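You operate a simulated robot arm through the tools that you are given. There is no shell and no other tool. Be economical: measure what you need, move in short steps, check, and stop when the job is done.

Carry out the task below with a simulated two-armed robot. There is one attempt and no reset: what you move stays moved.

TASK
Pack the purple tape roll and the orange towel into the black kit case.
Fine: draw the latch, lift the lid, lay both inside, shut the lid and push the latch home.

The check looks at the end state, three seconds after you hand in, the way a careful person would. Anything else that was tipped, shoved, dropped, spilled or broken makes it a failure. A push-on lid holds only when it is set on centred and level and pressed home; a screw cap is set on level and turned clockwise until tight. Flat cloth is picked up by pressing the open fingertips on it (5 to 10 N) and closing them slowly along it; thin cloth reads only 2 to 8 mm in the jaws.

THE ROBOT
Two 6-joint arms with two-finger parallel grippers on one trunk, on a base that drives. Base frame: it is fixed to the floor where the robot stands at the start and does not move with it; the origin is under the middle of the robot, x ahead of it, y to its left, z up. Lengths are in mm, angles in rad, forces in N, time in s.
The left shoulder is at the start at [80, 216, 1565], the right one opposite. With the tool pointing down near the work surface each hand reaches from about 100 to 740 mm from the robot's upright axis, wherever it stands, measured 20 degrees to its own side. Places, roughly: black kit case lid [900, -100, 1000]; floor of the black kit case [900, -100, 900]; silver latch of the black kit case [800, 0, 1000]. Payload 3.43 kg a hand.
The TCP of each hand is the grasp point between the finger pads, 30 mm short of the fingertips. In the tool frame z runs along the fingers and y along their closing line. The gripper opens to 94 mm. The fingers are 28 mm wide and 10 mm thick; the gripper's body (50 by 96 mm) begins 55 mm behind the TCP.
Orientation is told as [roll, pitch, yaw] about the base's x, y, z axes, in that order, counted from this pose: with the fingers straight down and closing along the base's y, the tool's x points along the base's -x, its y along +y and its z along -z.

THE INTERFACE
- The arms move only by the tool move_arm. It takes "left_increments", "right_increments" or both (then of equal length, played together; a hand with none holds still); each is a list of rows, each an object of numbers (a shift or turn left out is 0, a gripper value left out holds the last): "x", "y", "z": the shift along the base's x, y, z in m; "wx", "wy", "wz": the turn, a rotation vector about the base's x, y, z in rad. In form: [{"x": .., "y": .., "z": .., "wx": .., "wy": .., "wz": ..}, ...]. A call has 1 to 10 rows; each row shifts and turns the commanded pose from where the row before left it. "left_claw" and "right_claw" are, for a hand that has rows, the finger opening in m, from 0 to 0.094, set as the call begins (left out, the last holds). Rows are played at 5 a second. More than 50 mm and 0.15 rad between two rows, or a gripper value outside its range, and nothing of the call is played. A pose out of reach is approached as far as the arm can. The call stops where the force on the tool passes 40 N (or 10 N more than at its start, if that is more) or the arm is blocked; 0.2 s more then pass. Each finger travels about 72 mm/s and halts on what it meets, pressing with about 35 N; the grip force reading is that of the motor and also rises with nothing between the fingers. The clock runs only during rows and for 0.2 s after the last one: add rows that do not move to give the fingers time. It gives the time, the measured TCP pose, the force on the tool (base axes), the opening and the grip force at its end, in the units of the frame above (readings bear some noise), with the torque about the TCP (base axes, N m) and any sound that the robot's microphone picked up.
- Cameras (640 x 400 px; columns grow to the right, rows downward): "scene" is now at [108.8, -14.1, 1726.4]; the picture's right is [-0.17, -0.99, 0.00], its down [-0.72, 0.12, -0.68] and it looks along [0.67, -0.11, -0.73] (base axes); focal length 283 px, centre (320, 200). "left" rides on the left gripper at [76, -14, -102] in its tool frame; the picture's right is [0.18, 0.98, 0.00], its down [-0.75, 0.14, -0.64] and it looks along [-0.63, 0.12, 0.77] (tool axes); focal length 243 px, centre (320, 200). "right" rides on the right gripper at [76, 14, -103] in its tool frame; the picture's right is [-0.18, 0.98, 0.00], its down [-0.75, -0.14, -0.64] and it looks along [-0.63, -0.12, 0.77] (tool axes); focal length 243 px, centre (320, 200). There is no depth. A picture from a camera that has moved, and an enlarged one, comes with that camera's place and axes in the base frame and with its lens.
- snapshot(camera): a new picture of that camera. It takes no simulated time.
- lift_body(by): slides the trunk up (or, below 0, down) by that many mm; the arms and the scene camera ride with it, the base frame stays. It gives what a move gives, with no picture.
- steer(legs): drives the robot by 1 to 6 legs, each [ahead, left, turn to the left] in mm, mm and rad, along the robot's own axes; the way and the turn of a leg run together, so that a leg with both is an arc; at most 1500 mm and 3.142 rad a leg. The arms and the cameras ride along, it lands a little off, and it stops where it bumps. It gives what a move gives.
- aim_head(pan, tilt): turns the head with the scene camera to pan (to the left, within 1.501 rad either way) and tilt (down, from -0.506 to 1.204), counted from straight ahead of the robot. It gives what a move gives.
- zoom(camera, box): a new picture of the part [left, top, right, bottom] of that camera's present view, enlarged. It takes no simulated time.
- job_done(): hands the job in; it is judged then, once.

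Work in short steps. Places have to be worked out from the pictures, the camera data and where the tool is seen: move nearer, look again, correct. Check each grasp and each placing, and mend what went wrong. You have 120 turns and 108 pictures in all, those below and enlarged ones among them. Open the grippers and draw the arms clear of the work before you hand the job in, unless the task says otherwise; then end with one line.

The tools are called after ">>>" by a JSON object that holds its "name" and its "arguments". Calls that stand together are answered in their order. move_arm: Moves the arms, as the interface text tells. Its arguments: {"type":"object","properties":{"left_increments":{"type":"array","items":{"type":"object","properties":{"x":{"type":"number"},"y":{"type":"number"},"z":{"type":"number"},"wx":{"type":"number"},"wy":{"type":"number"},"wz":{"type":"number"}}}},"left_claw":{"type":"number"},"right_increments":{"type":"array","items":{"type":"object","properties":{"x":{"type":"number"},"y":{"type":"number"},"z":{"type":"number"},"wx":{"type":"number"},"wy":{"type":"number"},"wz":{"type":"number"}}}},"right_claw":{"type":"number"}},"required":[]} The other tools are called the same way: lift_body (by) slides the trunk up or down; steer (legs) drives the base; aim_head (pan, tilt) turns the head that bears the scene camera; snapshot (camera) takes a picture; zoom (camera, box) takes an enlarged picture of a part of a camera's view; job_done () hands the job in.

At the start:

```text
time: 0.0
left_tcp_pos: [560.7, 208.6, 1000.5]
left_orientation: [-0.001, 0.0, -0.001]
left_force: [0.5, -0.1, -0.3]
left_ft_torque: [0.02, -0.03, -0.02]
left_finger_gap: 94.3
left_gripper_force: 0.2
right_tcp_pos: [473.5, -208.0, 999.6]
right_orientation: [-0.001, -0.001, 0.0]
right_force: [1.7, 0.4, 0.8]
right_ft_torque: [-0.02, -0.02, -0.03]
right_finger_gap: 94.0
right_gripper_force: 0.1
trunk travel left (down, up): [-795.0, 45.0]
robot x, y, heading: [3.4, -3.8, -0.003]
head pan, tilt: [-0.168, 0.82]
```

scene: 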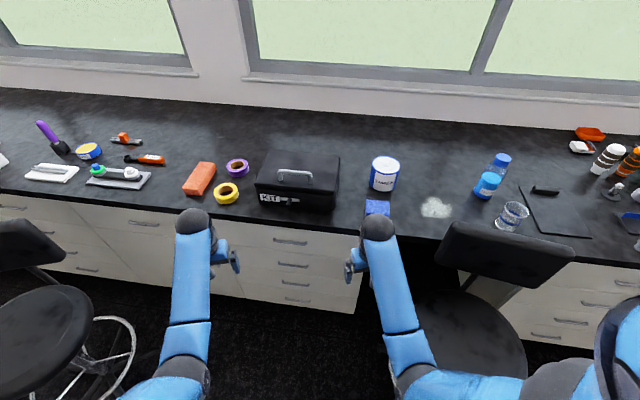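
right: 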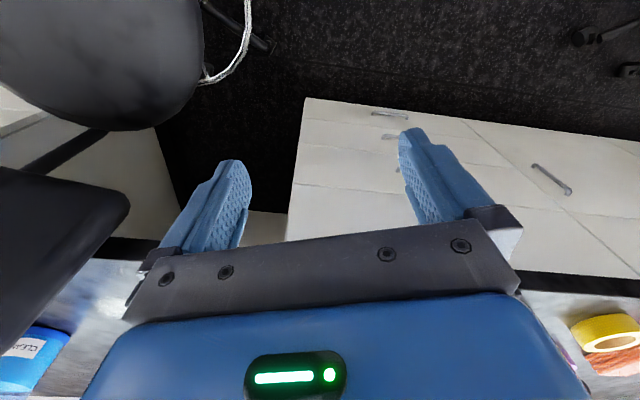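
left: 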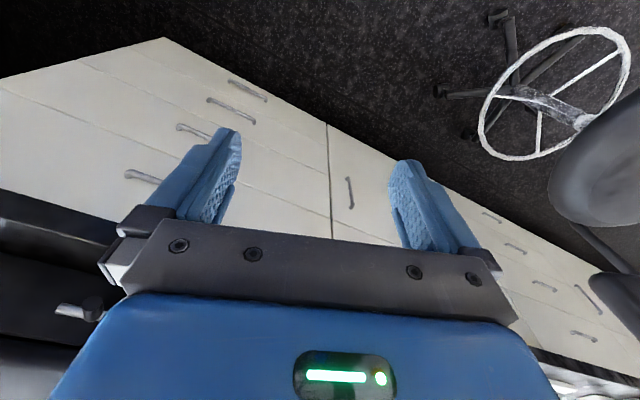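

I start by looking closer at the case and the objects around it.

>>> {"name": "zoom", "arguments": {"camera": "scene", "box": [240, 130, 360, 220]}}

>>> {"name": "zoom", "arguments": {"camera": "scene", "box": [160, 130, 280, 220]}}

```text
4.44 times, centred on (300, 175) of scene
camera zoom: at [108.8, -14.1, 1726.4], right [-0.17, -0.99, 0.0], down [-0.72, 0.12, -0.68], along [0.67, -0.11, -0.73], focal length 1257 px, centre (409, 311)
```

zoom: 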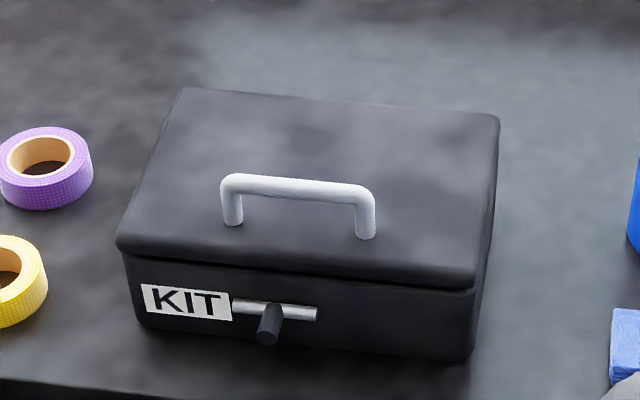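

```text
4.44 times, centred on (220, 175) of scene
camera zoom: at [108.8, -14.1, 1726.4], right [-0.17, -0.99, 0.0], down [-0.72, 0.12, -0.68], along [0.67, -0.11, -0.73], focal length 1257 px, centre (764, 311)
```

zoom: 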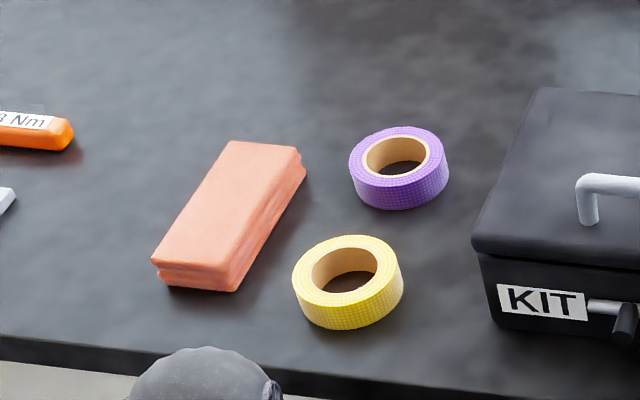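

The case, towel and tapes all sit on a bench turned about -0.3 rad relative to me. I raise both hands, then turn to face the bench and shift left so that the case, roll and towel come within reach.

>>> {"name": "move_arm", "arguments": {"left_increments": [{"z": 0.05}, {"z": 0.05, "x": -0.04}, {"z": 0.05, "x": -0.04}, {"z": 0.05, "x": -0.04}], "right_increments": [{"z": 0.05}, {"z": 0.05}, {"z": 0.05}, {"z": 0.05}]}}

>>> {"name": "steer", "arguments": {"legs": [[0, 0, -0.3], [0, 300, 0], [200, 0, 0]]}}

>>> {"name": "aim_head", "arguments": {"pan": 0.0, "tilt": 0.8}}

>>> {"name": "snapshot", "arguments": {"camera": "scene"}}

```text
refused: row 2 steps farther than a row can; nothing moved
```

```text
time: 4.2
left_tcp_pos: [874.3, 266.9, 1001.7]
left_orientation: [0.001, -0.003, -0.291]
left_force: [-0.2, -0.6, 0.5]
left_ft_torque: [-0.01, -0.02, 0.01]
left_finger_gap: 94.2
left_gripper_force: 0.0
right_tcp_pos: [670.6, -106.8, 1002.0]
right_orientation: [-0.003, -0.004, -0.294]
right_force: [-1.0, 0.2, 0.4]
right_ft_torque: [0.05, -0.03, 0.01]
right_finger_gap: 94.2
right_gripper_force: 0.0
trunk travel left (down, up): [-795.0, 45.0]
robot x, y, heading: [282.0, 231.7, -0.291]
head pan, tilt: [-0.168, 0.82]
```

```text
time: 4.9
left_tcp_pos: [875.2, 267.0, 1000.0]
left_orientation: [-0.002, 0.0, -0.292]
left_force: [-0.9, 0.2, 0.1]
left_ft_torque: [0.0, 0.01, -0.02]
left_finger_gap: 94.1
left_gripper_force: 0.1
right_tcp_pos: [674.4, -106.3, 1000.4]
right_orientation: [0.0, 0.001, -0.291]
right_force: [-0.2, 0.6, 0.0]
right_ft_torque: [0.01, -0.03, 0.0]
right_finger_gap: 93.9
right_gripper_force: 0.1
trunk travel left (down, up): [-795.0, 45.0]
robot x, y, heading: [277.8, 229.9, -0.296]
head pan, tilt: [0.0, 0.799]
```

```text
102 pictures are left
camera scene: at [384.4, 196.7, 1728.3], right [-0.29, -0.96, 0.0], down [-0.69, 0.21, -0.7], along [0.67, -0.2, -0.72], focal length 283 px, centre (320, 200)
```

scene: 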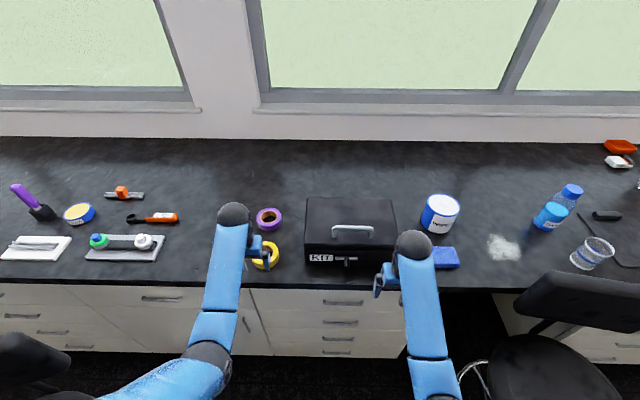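

The row limit is 50 mm total, so that arm call was refused, but the drive was clear anyway. I raise the hands now.

>>> {"name": "move_arm", "arguments": {"left_increments": [{"z": 0.05}, {"z": 0.05}, {"z": 0.05}, {"z": 0.04}, {"x": -0.045, "y": 0.0135}, {"x": -0.045, "y": 0.0135}, {"x": -0.045, "y": 0.0135}], "right_increments": [{"z": 0.05}, {"z": 0.03}, {"z": 0.03}, {"x": -0.04, "y": 0.0}, {"x": 0.0, "y": 0.0}, {"x": 0.0, "y": 0.0}, {"x": 0.0, "y": 0.0}]}}

>>> {"name": "snapshot", "arguments": {"camera": "scene"}}

>>> {"name": "zoom", "arguments": {"camera": "scene", "box": [280, 180, 420, 280]}}

>>> {"name": "snapshot", "arguments": {"camera": "right"}}

```text
time: 6.5
left_tcp_pos: [842.5, 277.6, 1025.7]
left_orientation: [0.001, -0.004, -0.292]
left_force: [-0.4, -0.3, 0.3]
left_ft_torque: [0.02, 0.0, -0.02]
left_finger_gap: 94.3
left_gripper_force: 0.1
left hand out of reach, approached as far as the arm can: row 1, 2, 3, 4, 5, 6, 7
right_tcp_pos: [655.2, -109.9, 1004.8]
right_orientation: [-0.001, -0.005, -0.29]
right_force: [-0.1, 0.5, 0.1]
right_ft_torque: [-0.03, -0.04, 0.02]
right_finger_gap: 93.9
right_gripper_force: 0.0
right hand out of reach, approached as far as the arm can: row 1, 2, 3, 4
trunk travel left (down, up): [-795.0, 45.0]
robot x, y, heading: [280.1, 232.3, -0.292]
head pan, tilt: [0.0, 0.799]
```

```text
101 pictures are left
camera scene: at [384.8, 196.9, 1728.3], right [-0.29, -0.96, 0.0], down [-0.69, 0.21, -0.7], along [0.67, -0.2, -0.72], focal length 283 px, centre (320, 200)
```

scene: 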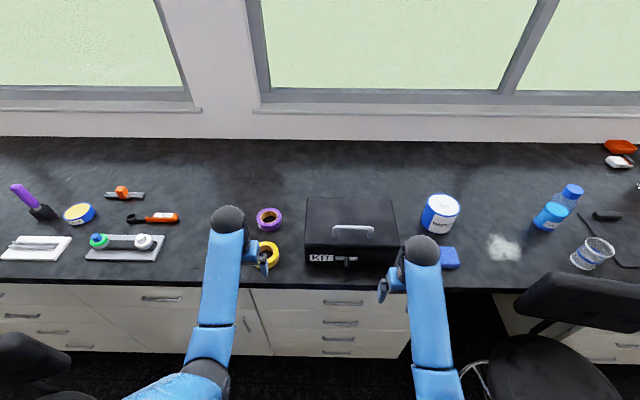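

```text
4.00 times, centred on (350, 230) of scene
camera zoom: at [384.8, 196.9, 1728.3], right [-0.29, -0.96, 0.0], down [-0.69, 0.21, -0.7], along [0.67, -0.2, -0.72], focal length 1132 px, centre (200, 80)
```

zoom: 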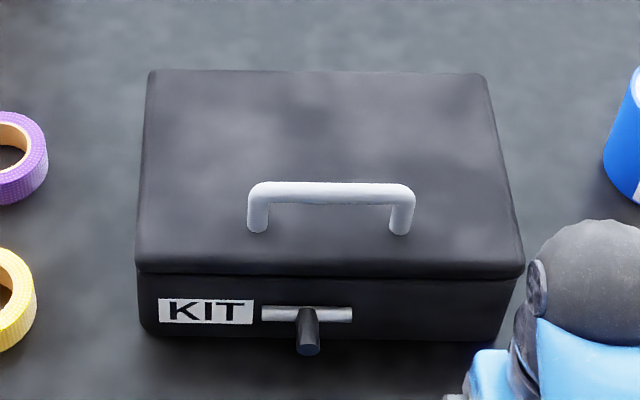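

```text
99 pictures are left
camera right: at [585.9, -76.0, 1105.0], right [0.46, 0.89, 0.0], down [0.68, -0.35, 0.65], along [0.57, -0.3, -0.76], focal length 243 px, centre (320, 200)
```

right: 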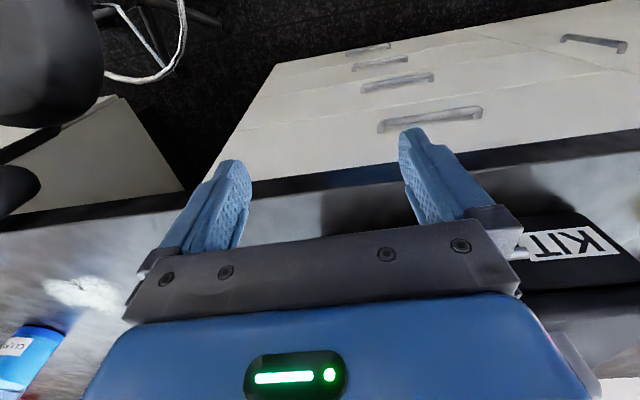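

The hands are near their upper limit with the tool down, so I raise the trunk. I also bring the right hand in front of the latch, tilted forward, to look at it.

>>> {"name": "lift_body", "arguments": {"by": 44}}

>>> {"name": "move_arm", "arguments": {"right_increments": [{"x": 0.012, "y": 0.03, "wx": -0.036, "wy": -0.12}, {"x": 0.012, "y": 0.03, "wx": -0.036, "wy": -0.12}, {"x": 0.012, "y": 0.03, "wx": -0.036, "wy": -0.12}, {"x": 0.012, "y": 0.03, "wx": -0.036, "wy": -0.12}]}}

>>> {"name": "snapshot", "arguments": {"camera": "right"}}

```text
time: 7.4
left_tcp_pos: [843.1, 276.7, 1070.1]
left_orientation: [0.001, -0.002, -0.291]
left_force: [-0.8, 0.8, -0.3]
left_ft_torque: [0.02, 0.0, 0.01]
left_finger_gap: 94.0
left_gripper_force: 0.0
right_tcp_pos: [655.2, -111.5, 1048.2]
right_orientation: [0.0, -0.003, -0.292]
right_force: [-0.1, 0.2, 0.9]
right_ft_torque: [-0.03, 0.0, 0.01]
right_finger_gap: 94.0
right_gripper_force: 0.0
trunk travel left (down, up): [-839.0, 1.0]
robot x, y, heading: [275.6, 231.3, -0.291]
head pan, tilt: [0.0, 0.799]
```

```text
time: 8.4
left_tcp_pos: [842.9, 276.5, 1069.2]
left_orientation: [0.001, -0.002, -0.291]
left_force: [-0.3, 0.1, -0.1]
left_ft_torque: [0.0, 0.02, -0.04]
left_finger_gap: 94.0
left_gripper_force: 0.0
right_tcp_pos: [703.9, 8.7, 1049.0]
right_orientation: [0.001, -0.506, -0.292]
right_force: [0.3, -0.2, 0.0]
right_ft_torque: [0.01, -0.03, -0.03]
right_finger_gap: 93.9
right_gripper_force: 0.1
trunk travel left (down, up): [-839.0, 1.0]
robot x, y, heading: [280.9, 232.7, -0.286]
head pan, tilt: [0.0, 0.799]
```

```text
98 pictures are left
camera right: at [596.9, 55.5, 1099.6], right [0.44, 0.89, 0.09], down [0.29, -0.24, 0.93], along [0.85, -0.38, -0.36], focal length 243 px, centre (320, 200)
```

right: 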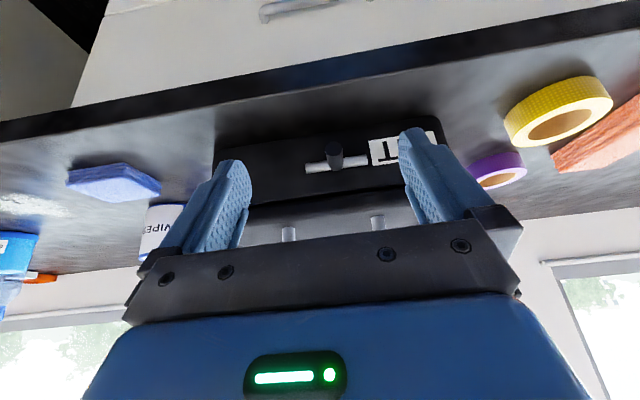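

I zoom on the latch to see how it is built.

>>> {"name": "zoom", "arguments": {"camera": "right", "box": [270, 120, 410, 207]}}

```text
4.57 times, centred on (340, 164) of right
camera zoom: at [596.9, 55.5, 1099.6], right [0.44, 0.89, 0.09], down [0.29, -0.24, 0.93], along [0.85, -0.38, -0.36], focal length 1109 px, centre (229, 367)
```

zoom: 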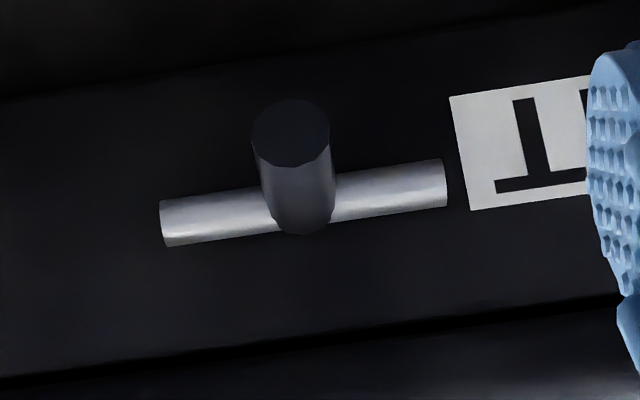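

The latch is a barrel bolt with a knob standing out of the front face. Triangulation puts the knob base near (838, -24, 956), so the bench is nearer 930-940 than 900. I bring the open right hand, pitched to about 1 rad, to a standoff in front of the knob.

>>> {"name": "move_arm", "arguments": {"right_increments": [{"x": 0.01, "z": -0.01, "wx": -0.036, "wy": -0.12}, {"x": 0.01, "z": -0.02, "wx": -0.036, "wy": -0.12}, {"x": 0.01, "y": -0.004, "z": -0.02, "wx": -0.036, "wy": -0.12}, {"x": 0.015, "y": -0.004, "z": -0.02, "wx": -0.036, "wy": -0.12}]}}

>>> {"name": "snapshot", "arguments": {"camera": "right"}}

>>> {"name": "zoom", "arguments": {"camera": "scene", "box": [280, 200, 420, 300]}}

```text
time: 9.4
left_tcp_pos: [844.0, 276.8, 1068.9]
left_orientation: [0.001, -0.003, -0.291]
left_force: [0.1, -0.4, 0.0]
left_ft_torque: [-0.01, -0.02, 0.0]
left_finger_gap: 94.0
left_gripper_force: 0.1
right_tcp_pos: [750.8, -0.4, 978.1]
right_orientation: [0.002, -1.007, -0.291]
right_force: [0.6, -0.6, 0.1]
right_ft_torque: [-0.03, 0.0, 0.01]
right_finger_gap: 94.0
right_gripper_force: 0.1
trunk travel left (down, up): [-839.0, 1.0]
robot x, y, heading: [278.7, 227.2, -0.292]
head pan, tilt: [0.0, 0.799]
```

```text
96 pictures are left
camera right: at [632.3, 49.2, 967.0], right [0.38, 0.91, 0.16], down [-0.17, -0.1, 0.98], along [0.91, -0.4, 0.12], focal length 243 px, centre (320, 200)
```

right: 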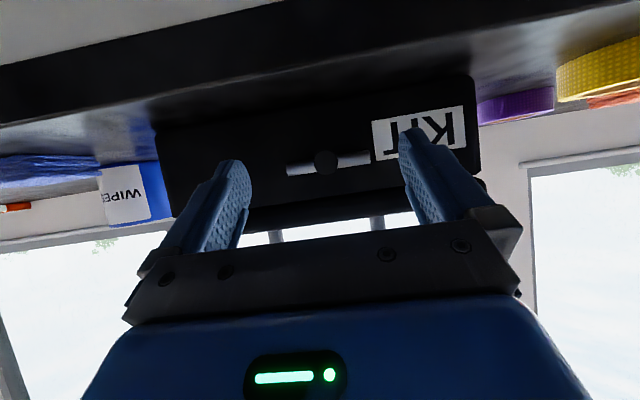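

```text
4.00 times, centred on (350, 250) of scene
camera zoom: at [387.2, 196.2, 1772.1], right [-0.29, -0.96, 0.0], down [-0.69, 0.21, -0.7], along [0.67, -0.2, -0.72], focal length 1132 px, centre (200, 0)
```

zoom: 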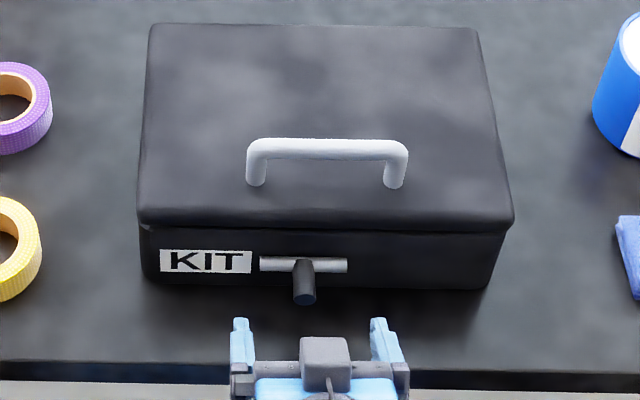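

Clear views now: the knob runs from base (828,-21) to tip (801,-13) at z≈960, and the table is about 910. I advance so the open fingers straddle the knob.

>>> {"name": "move_arm", "arguments": {"right_increments": [{"z": -0.015}, {"x": 0.025, "y": -0.007}, {"x": 0.025, "y": -0.007}]}}

>>> {"name": "snapshot", "arguments": {"camera": "right"}}

>>> {"name": "zoom", "arguments": {"camera": "scene", "box": [280, 200, 420, 300]}}

```text
time: 10.2
left_tcp_pos: [845.5, 276.2, 1067.9]
left_orientation: [-0.001, -0.001, -0.292]
left_force: [0.8, -0.5, 0.0]
left_ft_torque: [0.01, 0.03, 0.0]
left_finger_gap: 94.1
left_gripper_force: 0.1
right_tcp_pos: [800.9, -12.0, 961.5]
right_orientation: [0.0, -1.006, -0.292]
right_force: [-0.7, -0.3, -0.1]
right_ft_torque: [0.03, 0.02, 0.04]
right_finger_gap: 94.1
right_gripper_force: 0.1
trunk travel left (down, up): [-839.0, 1.0]
robot x, y, heading: [279.8, 230.0, -0.292]
head pan, tilt: [0.0, 0.799]
```

```text
94 pictures are left
camera right: at [682.6, 36.7, 951.1], right [0.38, 0.91, 0.16], down [-0.17, -0.1, 0.98], along [0.91, -0.4, 0.12], focal length 243 px, centre (320, 200)
```

right: 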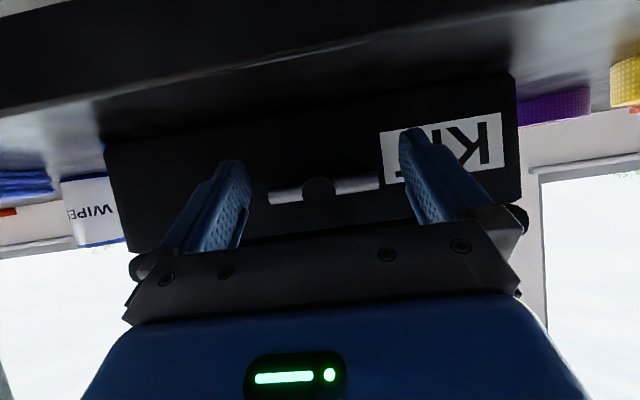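

```text
4.00 times, centred on (350, 250) of scene
camera zoom: at [388.8, 196.5, 1771.9], right [-0.29, -0.96, 0.0], down [-0.69, 0.21, -0.7], along [0.67, -0.2, -0.72], focal length 1132 px, centre (200, 0)
```

zoom: 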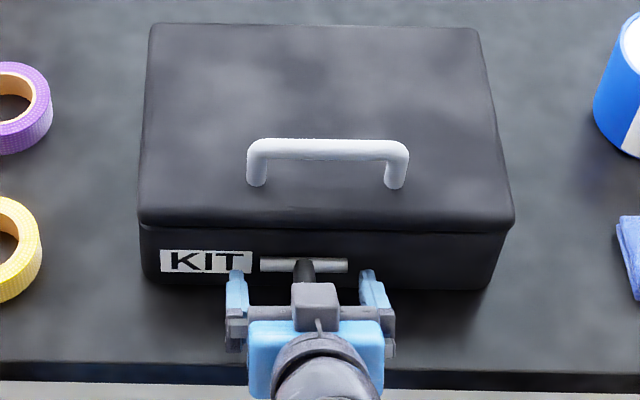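

The knob is between the fingers. I close gently on it.

>>> {"name": "move_arm", "arguments": {"right_increments": [{}, {}, {}, {}, {}], "right_claw": 0.008}}

>>> {"name": "zoom", "arguments": {"camera": "right", "box": [220, 120, 420, 245]}}

```text
time: 11.4
left_tcp_pos: [843.3, 277.2, 1068.3]
left_orientation: [-0.002, -0.002, -0.293]
left_force: [0.7, -0.1, -0.7]
left_ft_torque: [0.01, -0.01, 0.02]
left_finger_gap: 93.9
left_gripper_force: 0.0
right_tcp_pos: [797.0, -13.5, 961.4]
right_orientation: [0.0, -1.002, -0.292]
right_force: [-9.8, 1.1, -13.8]
right_ft_torque: [0.41, 0.37, -0.02]
right_finger_gap: 19.2
right_gripper_force: 45.3
trunk travel left (down, up): [-839.0, 1.0]
robot x, y, heading: [277.0, 229.5, -0.293]
head pan, tilt: [0.0, 0.799]
```

```text
3.20 times, centred on (320, 182) of right
camera zoom: at [679.7, 36.7, 950.6], right [0.38, 0.91, 0.16], down [-0.17, -0.1, 0.98], along [0.91, -0.4, 0.12], focal length 776 px, centre (320, 256)
```

zoom: 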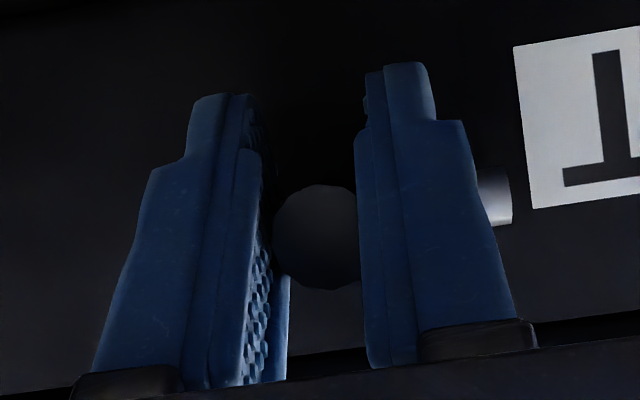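

Gripped on the knob (19 mm). I try sliding it to my right along the bar in small steps, watching the force.

>>> {"name": "move_arm", "arguments": {"right_increments": [{"x": -0.0015, "y": -0.005}, {"x": -0.0015, "y": -0.005}, {"x": -0.0015, "y": -0.005}, {"x": -0.0015, "y": -0.005}]}}

>>> {"name": "zoom", "arguments": {"camera": "scene", "box": [280, 200, 420, 300]}}

```text
time: 12.4
left_tcp_pos: [843.4, 277.4, 1069.6]
left_orientation: [0.0, -0.002, -0.291]
left_force: [-0.5, -1.0, 0.1]
left_ft_torque: [-0.01, 0.03, 0.05]
left_finger_gap: 94.2
left_gripper_force: 0.0
right_tcp_pos: [791.7, -32.7, 961.2]
right_orientation: [-0.001, -1.002, -0.292]
right_force: [-15.6, 5.7, -14.6]
right_ft_torque: [0.6, 0.83, -0.13]
right_finger_gap: 18.9
right_gripper_force: 45.4
trunk travel left (down, up): [-839.0, 1.0]
robot x, y, heading: [281.4, 224.6, -0.288]
head pan, tilt: [0.0, 0.799]
```

```text
4.00 times, centred on (350, 250) of scene
camera zoom: at [385.0, 196.9, 1772.2], right [-0.29, -0.96, 0.0], down [-0.69, 0.21, -0.7], along [0.67, -0.2, -0.72], focal length 1132 px, centre (200, 0)
```

zoom: 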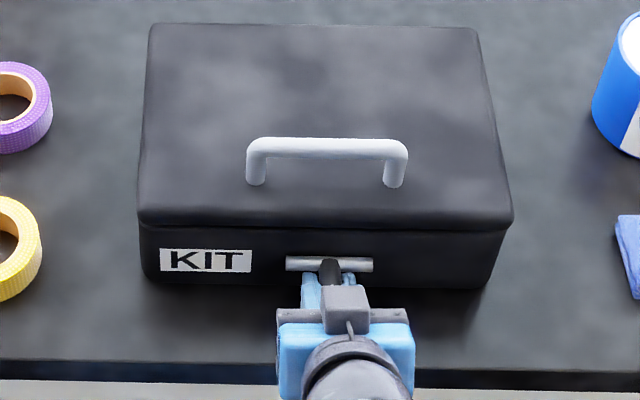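

The bolt moved 20 mm to the right with the case still. I continue until it stops.

>>> {"name": "move_arm", "arguments": {"right_increments": [{"x": -0.0015, "y": -0.005}, {"x": -0.0015, "y": -0.005}, {"x": -0.0015, "y": -0.005}, {"x": -0.0015, "y": -0.005}]}}

>>> {"name": "zoom", "arguments": {"camera": "scene", "box": [280, 200, 420, 300]}}

```text
time: 13.3
left_tcp_pos: [843.7, 282.1, 1070.2]
left_orientation: [-0.002, -0.002, -0.287]
left_force: [-0.1, -0.7, -0.2]
left_ft_torque: [0.04, 0.0, -0.03]
left_finger_gap: 93.9
left_gripper_force: 0.1
right_tcp_pos: [789.2, -38.9, 963.2]
right_orientation: [0.009, -1.001, -0.291]
right_force: [0.4, 18.9, 1.9]
right_ft_torque: [0.01, 1.18, -1.33]
right_finger_gap: 18.9
right_gripper_force: 45.3
trunk travel left (down, up): [-839.0, 1.0]
robot x, y, heading: [280.3, 232.0, -0.294]
head pan, tilt: [0.0, 0.799]
stopped in row 4 (right hand): the force on the tool passed its limit at 43 N (the readings are from after the stop); the commanded pose is now the measured one
```

```text
4.00 times, centred on (350, 250) of scene
camera zoom: at [386.3, 201.2, 1772.7], right [-0.28, -0.96, 0.0], down [-0.69, 0.2, -0.7], along [0.67, -0.2, -0.72], focal length 1132 px, centre (200, 0)
```

zoom: 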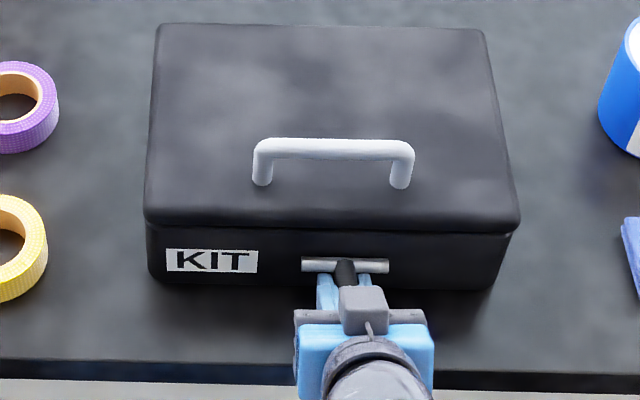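

The bolt has reached its stop, about 27 mm drawn. I open the hand, back it straight off the knob, then retract it far enough to let the robot drive closer.

>>> {"name": "move_arm", "arguments": {"right_increments": [{}, {}, {}, {"x": -0.04, "y": 0.012}, {"x": -0.045, "y": 0.0135}, {"x": -0.03, "y": 0.01, "z": 0.03}, {"x": -0.045, "y": 0.0135}, {"x": -0.045, "y": 0.0135}], "right_claw": 0.094}}

>>> {"name": "steer", "arguments": {"legs": [[160, 0, -0.02]]}}

>>> {"name": "snapshot", "arguments": {"camera": "scene"}}

```text
time: 15.1
left_tcp_pos: [842.1, 279.3, 1070.1]
left_orientation: [0.002, -0.002, -0.289]
left_force: [0.2, -0.3, 0.4]
left_ft_torque: [0.01, 0.0, 0.01]
left_finger_gap: 94.1
left_gripper_force: 0.1
right_tcp_pos: [580.3, 18.7, 990.9]
right_orientation: [0.007, -1.004, -0.293]
right_force: [0.2, -0.1, 0.3]
right_ft_torque: [0.02, -0.01, 0.04]
right_finger_gap: 94.0
right_gripper_force: 0.1
trunk travel left (down, up): [-839.0, 1.0]
robot x, y, heading: [282.6, 229.2, -0.289]
head pan, tilt: [0.0, 0.799]
```

```text
time: 16.5
left_tcp_pos: [988.9, 223.5, 1071.0]
left_orientation: [0.0, -0.006, -0.309]
left_force: [0.0, 0.7, 0.0]
left_ft_torque: [-0.02, -0.03, -0.01]
left_finger_gap: 94.1
left_gripper_force: 0.0
right_tcp_pos: [723.9, -31.8, 990.8]
right_orientation: [0.006, -1.005, -0.309]
right_force: [-0.5, 0.0, 0.4]
right_ft_torque: [0.03, -0.01, -0.02]
right_finger_gap: 94.1
right_gripper_force: 0.1
trunk travel left (down, up): [-839.0, 1.0]
robot x, y, heading: [430.0, 183.8, -0.311]
head pan, tilt: [0.0, 0.799]
```

```text
89 pictures are left
camera scene: at [529.1, 151.5, 1772.6], right [-0.3, -0.95, 0.0], down [-0.68, 0.22, -0.7], along [0.67, -0.21, -0.71], focal length 283 px, centre (320, 200)
```

scene: 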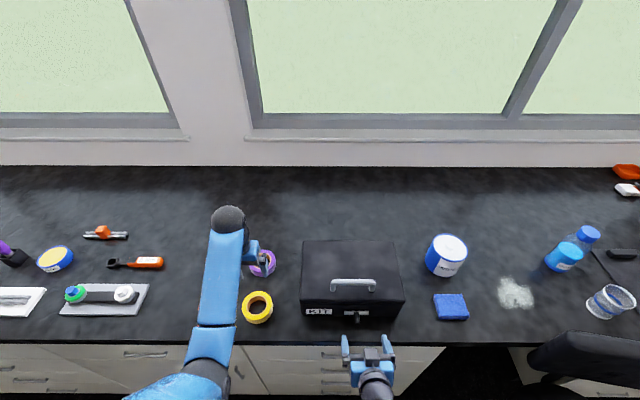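

No bump, and the case is now well within reach: handle bar near (862,-48,1066), hinge near (1020,-106). I turn the right hand horizontal (fingers forward) and roll it 90° so the fingers can close vertically on the handle bar.

>>> {"name": "move_arm", "arguments": {"right_increments": [{"wx": -0.0438, "wy": -0.136, "z": 0.02}, {"wx": -0.0438, "wy": -0.136, "z": 0.02}, {"wx": -0.0438, "wy": -0.136, "z": 0.02}, {"wx": -0.0438, "wy": -0.136, "z": 0.015}, {"wx": -0.136, "wy": 0.0438}, {"wx": -0.136, "wy": 0.0438}, {"wx": -0.136, "wy": 0.0438}, {"wx": -0.136, "wy": 0.0438}, {"wx": -0.136, "wy": 0.0438}], "right_claw": 0.042}}

>>> {"name": "move_arm", "arguments": {"right_increments": [{"wx": -0.136, "wy": 0.0438}, {"wx": -0.136, "wy": 0.0438}, {"wx": -0.136, "wy": 0.0438}, {"wx": -0.136, "wy": 0.0438}, {"wx": -0.136, "wy": 0.0438}, {"wx": -0.136, "wy": 0.0438}]}}

>>> {"name": "snapshot", "arguments": {"camera": "right"}}

>>> {"name": "snapshot", "arguments": {"camera": "scene"}}

```text
time: 18.5
left_tcp_pos: [991.7, 224.0, 1069.4]
left_orientation: [0.0, -0.001, -0.309]
left_force: [0.2, -1.0, 0.3]
left_ft_torque: [0.0, 0.03, -0.02]
left_finger_gap: 93.9
left_gripper_force: 0.1
right_tcp_pos: [725.7, -32.4, 1066.7]
right_orientation: [-1.567, -0.851, 1.262]
right_force: [-0.3, -0.3, 0.3]
right_ft_torque: [-0.01, -0.02, -0.02]
right_finger_gap: 42.1
right_gripper_force: 0.1
trunk travel left (down, up): [-839.0, 1.0]
robot x, y, heading: [432.9, 185.6, -0.309]
head pan, tilt: [0.0, 0.799]
```

```text
time: 19.9
left_tcp_pos: [992.3, 224.1, 1069.4]
left_orientation: [0.0, -0.002, -0.309]
left_force: [-0.3, -0.4, 0.1]
left_ft_torque: [0.01, 0.0, -0.01]
left_finger_gap: 94.0
left_gripper_force: 0.0
right_tcp_pos: [726.2, -34.0, 1064.3]
right_orientation: [-1.563, 0.003, 1.261]
right_force: [-0.2, -0.4, -0.3]
right_ft_torque: [0.0, 0.0, -0.01]
right_finger_gap: 42.0
right_gripper_force: 0.0
trunk travel left (down, up): [-839.0, 1.0]
robot x, y, heading: [428.4, 186.6, -0.308]
head pan, tilt: [0.0, 0.799]
```

```text
88 pictures are left
camera right: at [606.3, -75.0, 1049.9], right [0.05, 0.17, -0.98], down [-0.38, 0.91, 0.14], along [0.92, 0.37, 0.11], focal length 243 px, centre (320, 200)
```

right: 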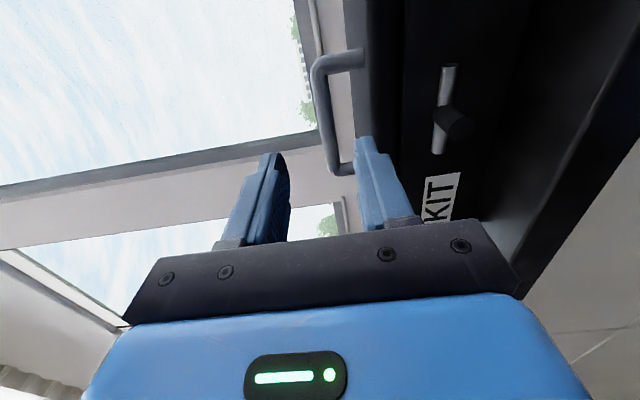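

```text
87 pictures are left
camera scene: at [534.3, 149.9, 1772.1], right [-0.3, -0.95, 0.0], down [-0.68, 0.22, -0.7], along [0.66, -0.21, -0.72], focal length 283 px, centre (320, 200)
```

scene: 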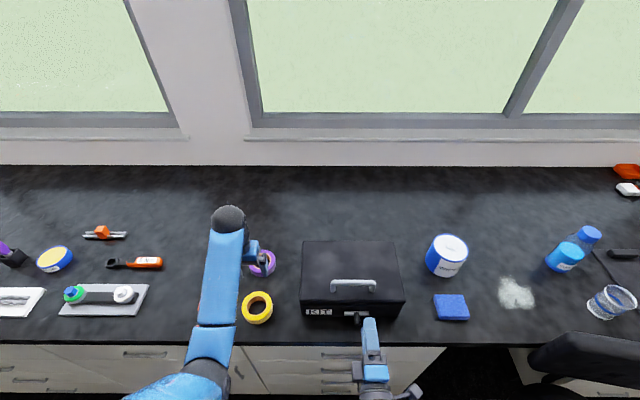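

The hand is level with the handle bar (z≈1064), with the lid surface about 1023. I advance so the bar goes between the fingers.

>>> {"name": "move_arm", "arguments": {"right_increments": [{"x": 0.01, "y": 0.025}, {"x": 0.042, "y": -0.013}, {"x": 0.042, "y": -0.0135}]}}

>>> {"name": "snapshot", "arguments": {"camera": "right"}}

>>> {"name": "zoom", "arguments": {"camera": "scene", "box": [280, 220, 440, 334]}}

```text
time: 20.7
left_tcp_pos: [992.5, 223.3, 1068.0]
left_orientation: [-0.001, 0.0, -0.309]
left_force: [0.2, 0.3, 0.3]
left_ft_torque: [-0.02, 0.02, -0.02]
left_finger_gap: 94.2
left_gripper_force: 0.1
right_tcp_pos: [820.7, -32.8, 1064.1]
right_orientation: [-1.561, 0.003, 1.262]
right_force: [0.7, 0.2, -0.3]
right_ft_torque: [-0.01, 0.0, 0.01]
right_finger_gap: 42.0
right_gripper_force: 0.1
trunk travel left (down, up): [-839.0, 1.0]
robot x, y, heading: [432.5, 184.5, -0.31]
head pan, tilt: [0.0, 0.799]
```

```text
86 pictures are left
camera right: at [700.5, -75.0, 1048.3], right [0.05, 0.17, -0.98], down [-0.38, 0.91, 0.14], along [0.92, 0.37, 0.11], focal length 243 px, centre (320, 200)
```

right: 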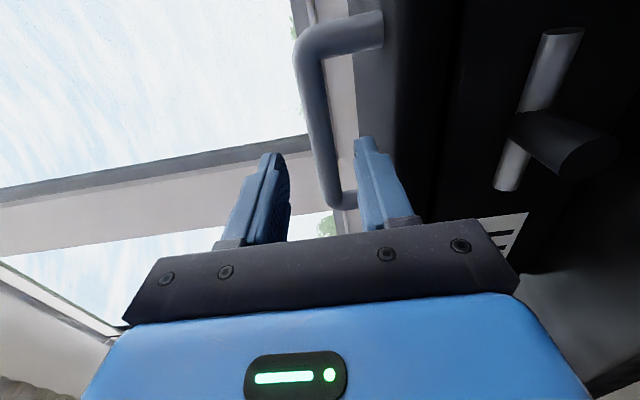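

```text
3.51 times, centred on (360, 277) of scene
camera zoom: at [535.6, 150.8, 1772.1], right [-0.3, -0.95, 0.0], down [-0.68, 0.22, -0.7], along [0.66, -0.21, -0.72], focal length 992 px, centre (180, -70)
```

zoom: 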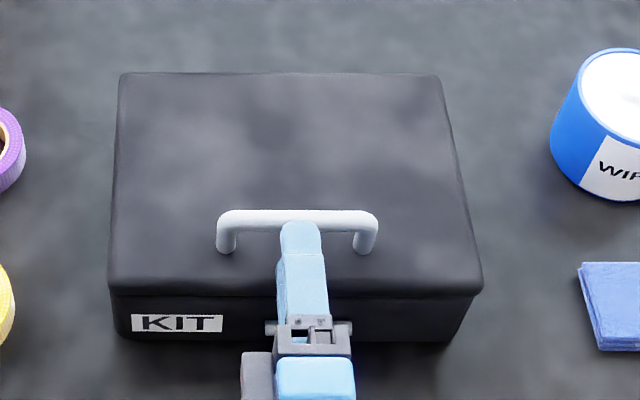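

The bar lines up between the fingers. I advance 38 mm more and close.

>>> {"name": "move_arm", "arguments": {"right_increments": [{"x": 0.018, "y": -0.006}, {"x": 0.018, "y": -0.006}, {}]}}

>>> {"name": "move_arm", "arguments": {"right_increments": [{}, {}, {}], "right_claw": 0.008}}

>>> {"name": "snapshot", "arguments": {"camera": "right"}}

```text
time: 21.5
left_tcp_pos: [992.3, 221.7, 1068.8]
left_orientation: [0.0, -0.002, -0.31]
left_force: [-0.1, 0.0, 0.6]
left_ft_torque: [-0.01, 0.01, -0.01]
left_finger_gap: 94.0
left_gripper_force: 0.1
right_tcp_pos: [857.7, -45.9, 1064.0]
right_orientation: [-1.562, 0.002, 1.261]
right_force: [-0.6, -0.9, 0.2]
right_ft_torque: [0.01, -0.01, -0.05]
right_finger_gap: 42.1
right_gripper_force: 0.1
trunk travel left (down, up): [-839.0, 1.0]
robot x, y, heading: [428.4, 183.8, -0.307]
head pan, tilt: [0.0, 0.799]
```

```text
time: 22.3
left_tcp_pos: [992.9, 221.1, 1069.8]
left_orientation: [0.0, -0.002, -0.308]
left_force: [0.2, -0.6, -1.1]
left_ft_torque: [-0.01, 0.0, 0.03]
left_finger_gap: 93.8
left_gripper_force: 0.0
right_tcp_pos: [855.6, -46.5, 1064.1]
right_orientation: [-1.563, 0.001, 1.26]
right_force: [-2.1, -0.8, -4.7]
right_ft_torque: [0.2, 0.16, -0.03]
right_finger_gap: 15.5
right_gripper_force: 44.8
trunk travel left (down, up): [-839.0, 1.0]
robot x, y, heading: [428.9, 187.5, -0.307]
head pan, tilt: [0.0, 0.799]
```

```text
84 pictures are left
camera right: at [735.6, -88.3, 1049.1], right [0.05, 0.18, -0.98], down [-0.38, 0.91, 0.15], along [0.92, 0.37, 0.11], focal length 243 px, centre (320, 200)
```

right: 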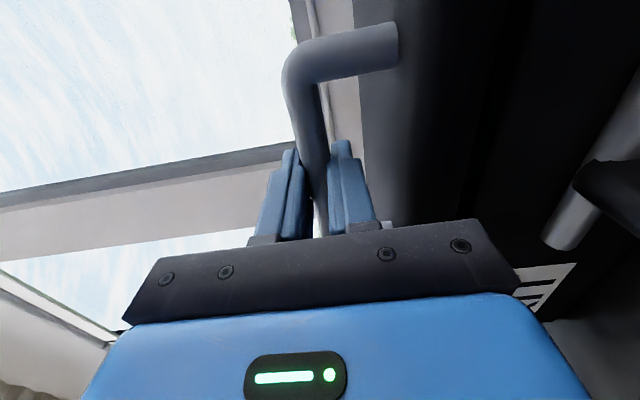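

The handle is held (15.5 mm). I begin lifting along the lid's arc about the rear hinge, 0.2 rad first.

>>> {"name": "move_arm", "arguments": {"right_increments": [{"x": 0.003, "y": -0.001, "z": 0.0083, "wx": 0.0153, "wy": 0.0476}, {"x": 0.0031, "y": -0.001, "z": 0.008, "wx": 0.0153, "wy": 0.0476}, {"x": 0.0039, "y": -0.0012, "z": 0.0078, "wx": 0.0153, "wy": 0.0476}, {"x": 0.0039, "y": -0.0013, "z": 0.0078, "wx": 0.0153, "wy": 0.0476}]}}

>>> {"name": "zoom", "arguments": {"camera": "scene", "box": [260, 200, 440, 334]}}

```text
time: 23.3
left_tcp_pos: [992.6, 221.7, 1069.4]
left_orientation: [0.002, -0.003, -0.31]
left_force: [0.0, 0.4, 0.5]
left_ft_torque: [0.0, 0.02, -0.02]
left_finger_gap: 94.0
left_gripper_force: 0.1
right_tcp_pos: [870.4, -51.1, 1097.1]
right_orientation: [-1.363, 0.002, 1.261]
right_force: [-2.6, 1.7, -2.0]
right_ft_torque: [0.28, -0.04, -0.55]
right_finger_gap: 15.7
right_gripper_force: 45.3
trunk travel left (down, up): [-839.0, 1.0]
robot x, y, heading: [430.1, 185.3, -0.308]
head pan, tilt: [0.0, 0.799]
```

```text
2.99 times, centred on (350, 267) of scene
camera zoom: at [533.9, 150.4, 1772.2], right [-0.3, -0.95, 0.0], down [-0.68, 0.22, -0.7], along [0.66, -0.21, -0.72], focal length 844 px, centre (230, 0)
```

zoom: 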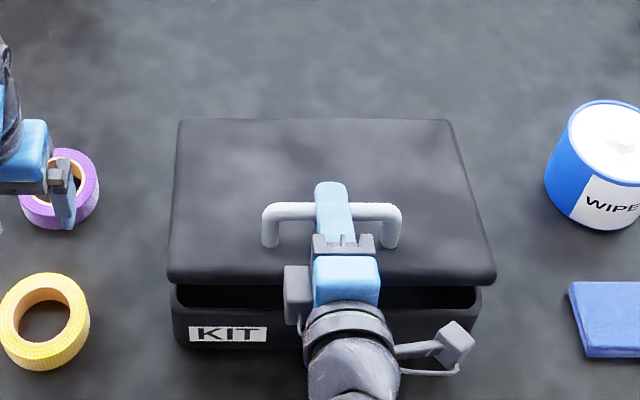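

The lid opens with low forces and the case has not moved. I continue to about 0.6 rad.

>>> {"name": "move_arm", "arguments": {"right_increments": [{"x": 0.0045, "y": -0.0014, "z": 0.0074, "wx": 0.0153, "wy": 0.0476}, {"x": 0.0046, "y": -0.0015, "z": 0.0073, "wx": 0.0153, "wy": 0.0476}, {"x": 0.0052, "y": -0.0017, "z": 0.0069, "wx": 0.0153, "wy": 0.0476}, {"x": 0.0053, "y": -0.0017, "z": 0.0068, "wx": 0.0153, "wy": 0.0476}, {"x": 0.0059, "y": -0.0019, "z": 0.0063, "wx": 0.0153, "wy": 0.0476}, {"x": 0.0059, "y": -0.0019, "z": 0.0063, "wx": 0.0153, "wy": 0.0476}, {"x": 0.0064, "y": -0.0021, "z": 0.0056, "wx": 0.0153, "wy": 0.0476}, {"x": 0.0064, "y": -0.0021, "z": 0.0056, "wx": 0.0153, "wy": 0.0476}]}}

>>> {"name": "snapshot", "arguments": {"camera": "scene"}}

```text
time: 25.1
left_tcp_pos: [990.9, 222.7, 1070.6]
left_orientation: [0.0, -0.002, -0.31]
left_force: [-0.2, 0.9, -0.8]
left_ft_torque: [0.0, -0.02, -0.04]
left_finger_gap: 94.0
left_gripper_force: 0.0
right_tcp_pos: [913.5, -65.3, 1151.1]
right_orientation: [-0.966, -0.001, 1.26]
right_force: [-6.7, 0.5, 5.4]
right_ft_torque: [0.08, -0.05, -0.32]
right_finger_gap: 15.5
right_gripper_force: 45.2
trunk travel left (down, up): [-839.0, 1.0]
robot x, y, heading: [429.2, 185.9, -0.309]
head pan, tilt: [0.0, 0.799]
```

```text
82 pictures are left
camera scene: at [531.2, 150.9, 1772.4], right [-0.3, -0.95, 0.0], down [-0.68, 0.22, -0.7], along [0.67, -0.21, -0.72], focal length 283 px, centre (320, 200)
```

scene: 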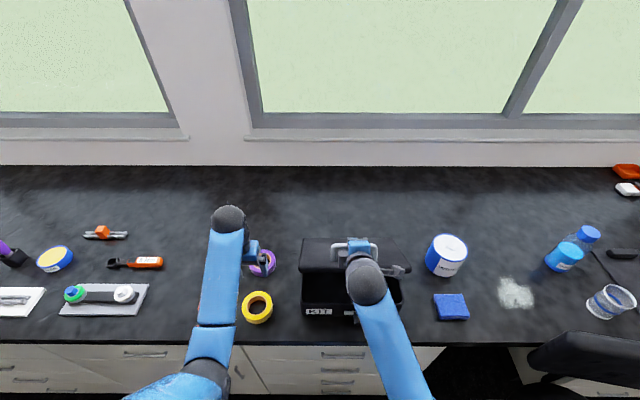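

The arc works well. I continue the lid up toward about 1.0 rad.

>>> {"name": "move_arm", "arguments": {"right_increments": [{"x": 0.007, "y": -0.0022, "z": 0.0049, "wx": 0.0153, "wy": 0.0476}, {"x": 0.007, "y": -0.0022, "z": 0.0049, "wx": 0.0153, "wy": 0.0476}, {"x": 0.0074, "y": -0.0024, "z": 0.0042, "wx": 0.0153, "wy": 0.0476}, {"x": 0.0074, "y": -0.0024, "z": 0.0042, "wx": 0.0153, "wy": 0.0476}, {"x": 0.0077, "y": -0.0025, "z": 0.0034, "wx": 0.0122, "wy": 0.0381}, {"x": 0.0077, "y": -0.0025, "z": 0.0034, "wx": 0.0122, "wy": 0.0381}, {"x": 0.008, "y": -0.0026, "z": 0.0026, "wx": 0.0122, "wy": 0.0381}, {"x": 0.008, "y": -0.0026, "z": 0.0026, "wx": 0.0122, "wy": 0.0381}]}}

>>> {"name": "zoom", "arguments": {"camera": "scene", "box": [240, 200, 440, 334]}}

```text
time: 26.9
left_tcp_pos: [988.6, 224.8, 1073.1]
left_orientation: [0.0, -0.007, -0.308]
left_force: [0.1, 0.4, 0.1]
left_ft_torque: [-0.01, 0.05, 0.0]
left_finger_gap: 94.0
left_gripper_force: 0.2
right_tcp_pos: [971.9, -83.1, 1182.9]
right_orientation: [-0.61, -0.002, 1.262]
right_force: [-11.7, 2.4, 27.6]
right_ft_torque: [-0.06, 0.2, -0.5]
right_finger_gap: 15.6
right_gripper_force: 45.0
trunk travel left (down, up): [-839.0, 1.0]
robot x, y, heading: [427.5, 186.7, -0.312]
head pan, tilt: [0.0, 0.799]
```

```text
2.99 times, centred on (340, 267) of scene
camera zoom: at [526.8, 153.1, 1772.9], right [-0.3, -0.95, 0.0], down [-0.68, 0.22, -0.7], along [0.67, -0.21, -0.71], focal length 844 px, centre (260, 0)
```

zoom: 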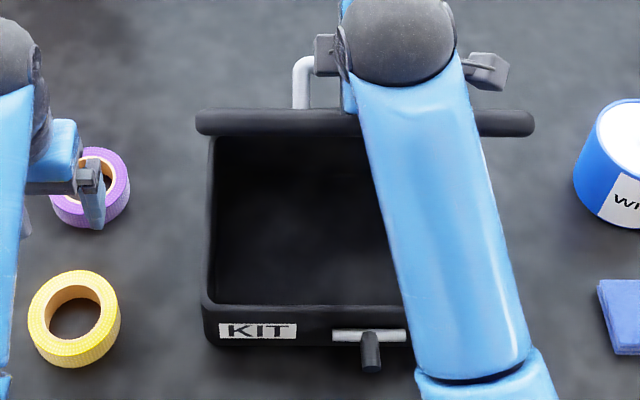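

There is an upward push of 27 N on the hand, so the true arc is slightly larger (radius about 186 mm). I carry on along the corrected arc, rotating less per step.

>>> {"name": "move_arm", "arguments": {"right_increments": [{"z": 0.005}, {"x": 0.0086, "y": -0.0028, "z": 0.003, "wx": 0.012, "wy": 0.037}, {"x": 0.0086, "y": -0.0028, "z": 0.0022, "wx": 0.012, "wy": 0.037}, {"x": 0.0086, "y": -0.0028, "z": 0.0016, "wx": 0.012, "wy": 0.037}, {"x": 0.0088, "y": -0.0028, "z": 0.001, "wx": 0.012, "wy": 0.037}]}}

>>> {"name": "zoom", "arguments": {"camera": "scene", "box": [240, 200, 440, 334]}}

```text
time: 28.1
left_tcp_pos: [992.0, 224.1, 1069.9]
left_orientation: [-0.001, -0.002, -0.308]
left_force: [0.3, -0.2, 0.7]
left_ft_torque: [-0.06, 0.01, 0.03]
left_finger_gap: 94.2
left_gripper_force: 0.0
right_tcp_pos: [1007.7, -94.6, 1192.6]
right_orientation: [-0.445, 0.0, 1.263]
right_force: [-4.3, 1.6, 4.3]
right_ft_torque: [-0.15, 0.49, -0.55]
right_finger_gap: 15.5
right_gripper_force: 45.0
trunk travel left (down, up): [-839.0, 1.0]
robot x, y, heading: [429.1, 185.9, -0.308]
head pan, tilt: [0.0, 0.799]
```

```text
2.99 times, centred on (340, 267) of scene
camera zoom: at [532.7, 151.1, 1772.2], right [-0.3, -0.95, 0.0], down [-0.68, 0.22, -0.7], along [0.66, -0.21, -0.72], focal length 844 px, centre (260, 0)
```

zoom: 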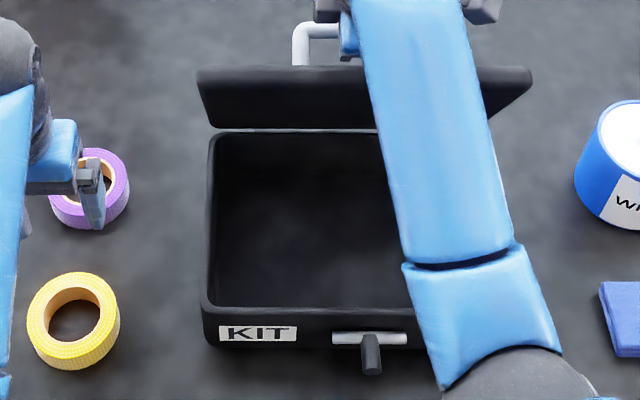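

Forces are low and the lid is near 70°. I continue past vertical.

>>> {"name": "move_arm", "arguments": {"right_increments": [{"x": 0.0105, "y": -0.0034, "z": 0.0005, "wx": 0.013, "wy": 0.04}, {"x": 0.0105, "y": -0.0034, "z": 0.0, "wx": 0.013, "wy": 0.04}, {"x": 0.0105, "y": -0.0034, "z": -0.0007, "wx": 0.013, "wy": 0.04}, {"x": 0.0105, "y": -0.0034, "z": -0.0014, "wx": 0.013, "wy": 0.04}, {"x": 0.0104, "y": -0.0033, "z": -0.002, "wx": 0.013, "wy": 0.04}, {"x": 0.0103, "y": -0.0033, "z": -0.0027, "wx": 0.013, "wy": 0.04}]}}

>>> {"name": "zoom", "arguments": {"camera": "scene", "box": [240, 160, 440, 334]}}

```text
time: 29.5
left_tcp_pos: [991.2, 223.8, 1070.3]
left_orientation: [0.001, -0.003, -0.309]
left_force: [0.6, -0.2, 0.2]
left_ft_torque: [0.02, 0.01, -0.01]
left_finger_gap: 93.8
left_gripper_force: 0.0
right_tcp_pos: [1072.6, -115.9, 1188.2]
right_orientation: [-0.199, -0.004, 1.262]
right_force: [2.2, -4.2, 20.8]
right_ft_torque: [-0.07, 0.28, -0.32]
right_finger_gap: 15.6
right_gripper_force: 45.1
trunk travel left (down, up): [-839.0, 1.0]
robot x, y, heading: [429.8, 185.7, -0.311]
head pan, tilt: [0.0, 0.799]
```

```text
2.30 times, centred on (340, 247) of scene
camera zoom: at [531.8, 150.3, 1772.5], right [-0.3, -0.95, 0.0], down [-0.68, 0.22, -0.7], along [0.67, -0.21, -0.72], focal length 650 px, centre (274, 92)
```

zoom: 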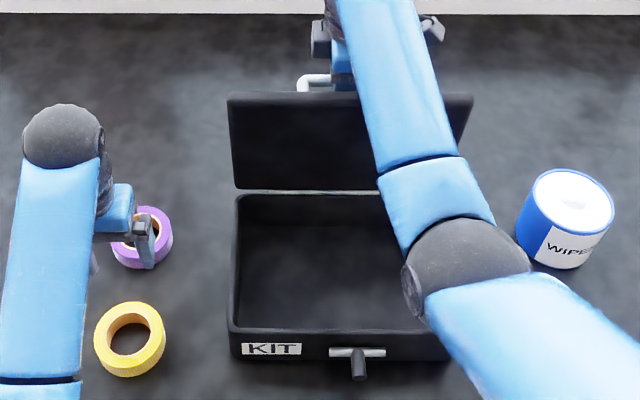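

The lid is about vertical. A few more steps should put it over centre and against its stop.

>>> {"name": "move_arm", "arguments": {"right_increments": [{"x": 0.0102, "y": -0.0033, "z": 0.0, "wx": 0.012, "wy": 0.038}, {"x": 0.0101, "y": -0.0032, "z": -0.0025, "wx": 0.012, "wy": 0.038}, {"x": 0.0099, "y": -0.0032, "z": -0.0038, "wx": 0.012, "wy": 0.038}, {"x": 0.0097, "y": -0.0031, "z": -0.0044, "wx": 0.012, "wy": 0.038}, {"x": 0.0095, "y": -0.003, "z": -0.005, "wx": 0.012, "wy": 0.038}]}}

>>> {"name": "zoom", "arguments": {"camera": "scene", "box": [240, 160, 440, 334]}}

```text
time: 30.7
left_tcp_pos: [995.2, 222.8, 1067.8]
left_orientation: [-0.001, 0.0, -0.306]
left_force: [-0.1, -0.3, -0.5]
left_ft_torque: [0.0, 0.01, 0.01]
left_finger_gap: 93.8
left_gripper_force: 0.0
right_tcp_pos: [1108.9, -128.3, 1173.1]
right_orientation: [-0.003, -0.004, 1.262]
right_force: [11.9, -3.4, 10.9]
right_ft_torque: [0.2, -0.73, -0.53]
right_finger_gap: 15.5
right_gripper_force: 45.4
right hand out of reach, approached as far as the arm can: row 5
trunk travel left (down, up): [-839.0, 1.0]
robot x, y, heading: [431.0, 183.8, -0.309]
head pan, tilt: [0.0, 0.799]
```

```text
2.30 times, centred on (340, 247) of scene
camera zoom: at [538.0, 149.9, 1772.1], right [-0.3, -0.95, 0.0], down [-0.68, 0.22, -0.7], along [0.66, -0.21, -0.72], focal length 650 px, centre (274, 92)
```

zoom: 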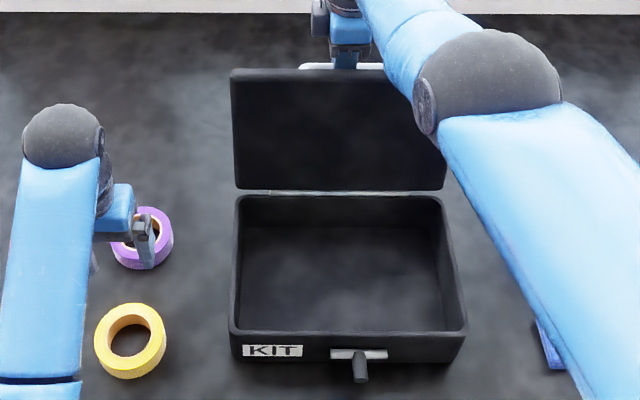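

The lid is held past vertical (about 100°). I'll keep the right hand holding it and do the packing with the left hand. I look for the roll and towel with the left camera.

>>> {"name": "snapshot", "arguments": {"camera": "left"}}

>>> {"name": "snapshot", "arguments": {"camera": "scene"}}

```text
77 pictures are left
camera left: at [918.5, 232.8, 1170.0], right [0.12, 0.99, 0.0], down [0.76, -0.09, 0.64], along [0.64, -0.08, -0.77], focal length 243 px, centre (320, 200)
```

left: 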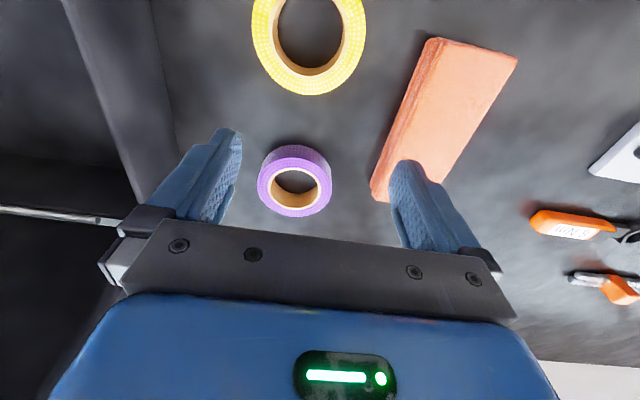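

```text
76 pictures are left
camera scene: at [538.0, 149.9, 1772.1], right [-0.3, -0.95, 0.0], down [-0.68, 0.22, -0.7], along [0.66, -0.21, -0.72], focal length 283 px, centre (320, 200)
```

scene: 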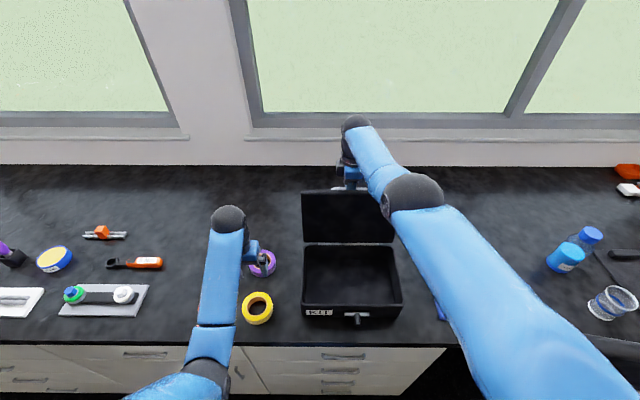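

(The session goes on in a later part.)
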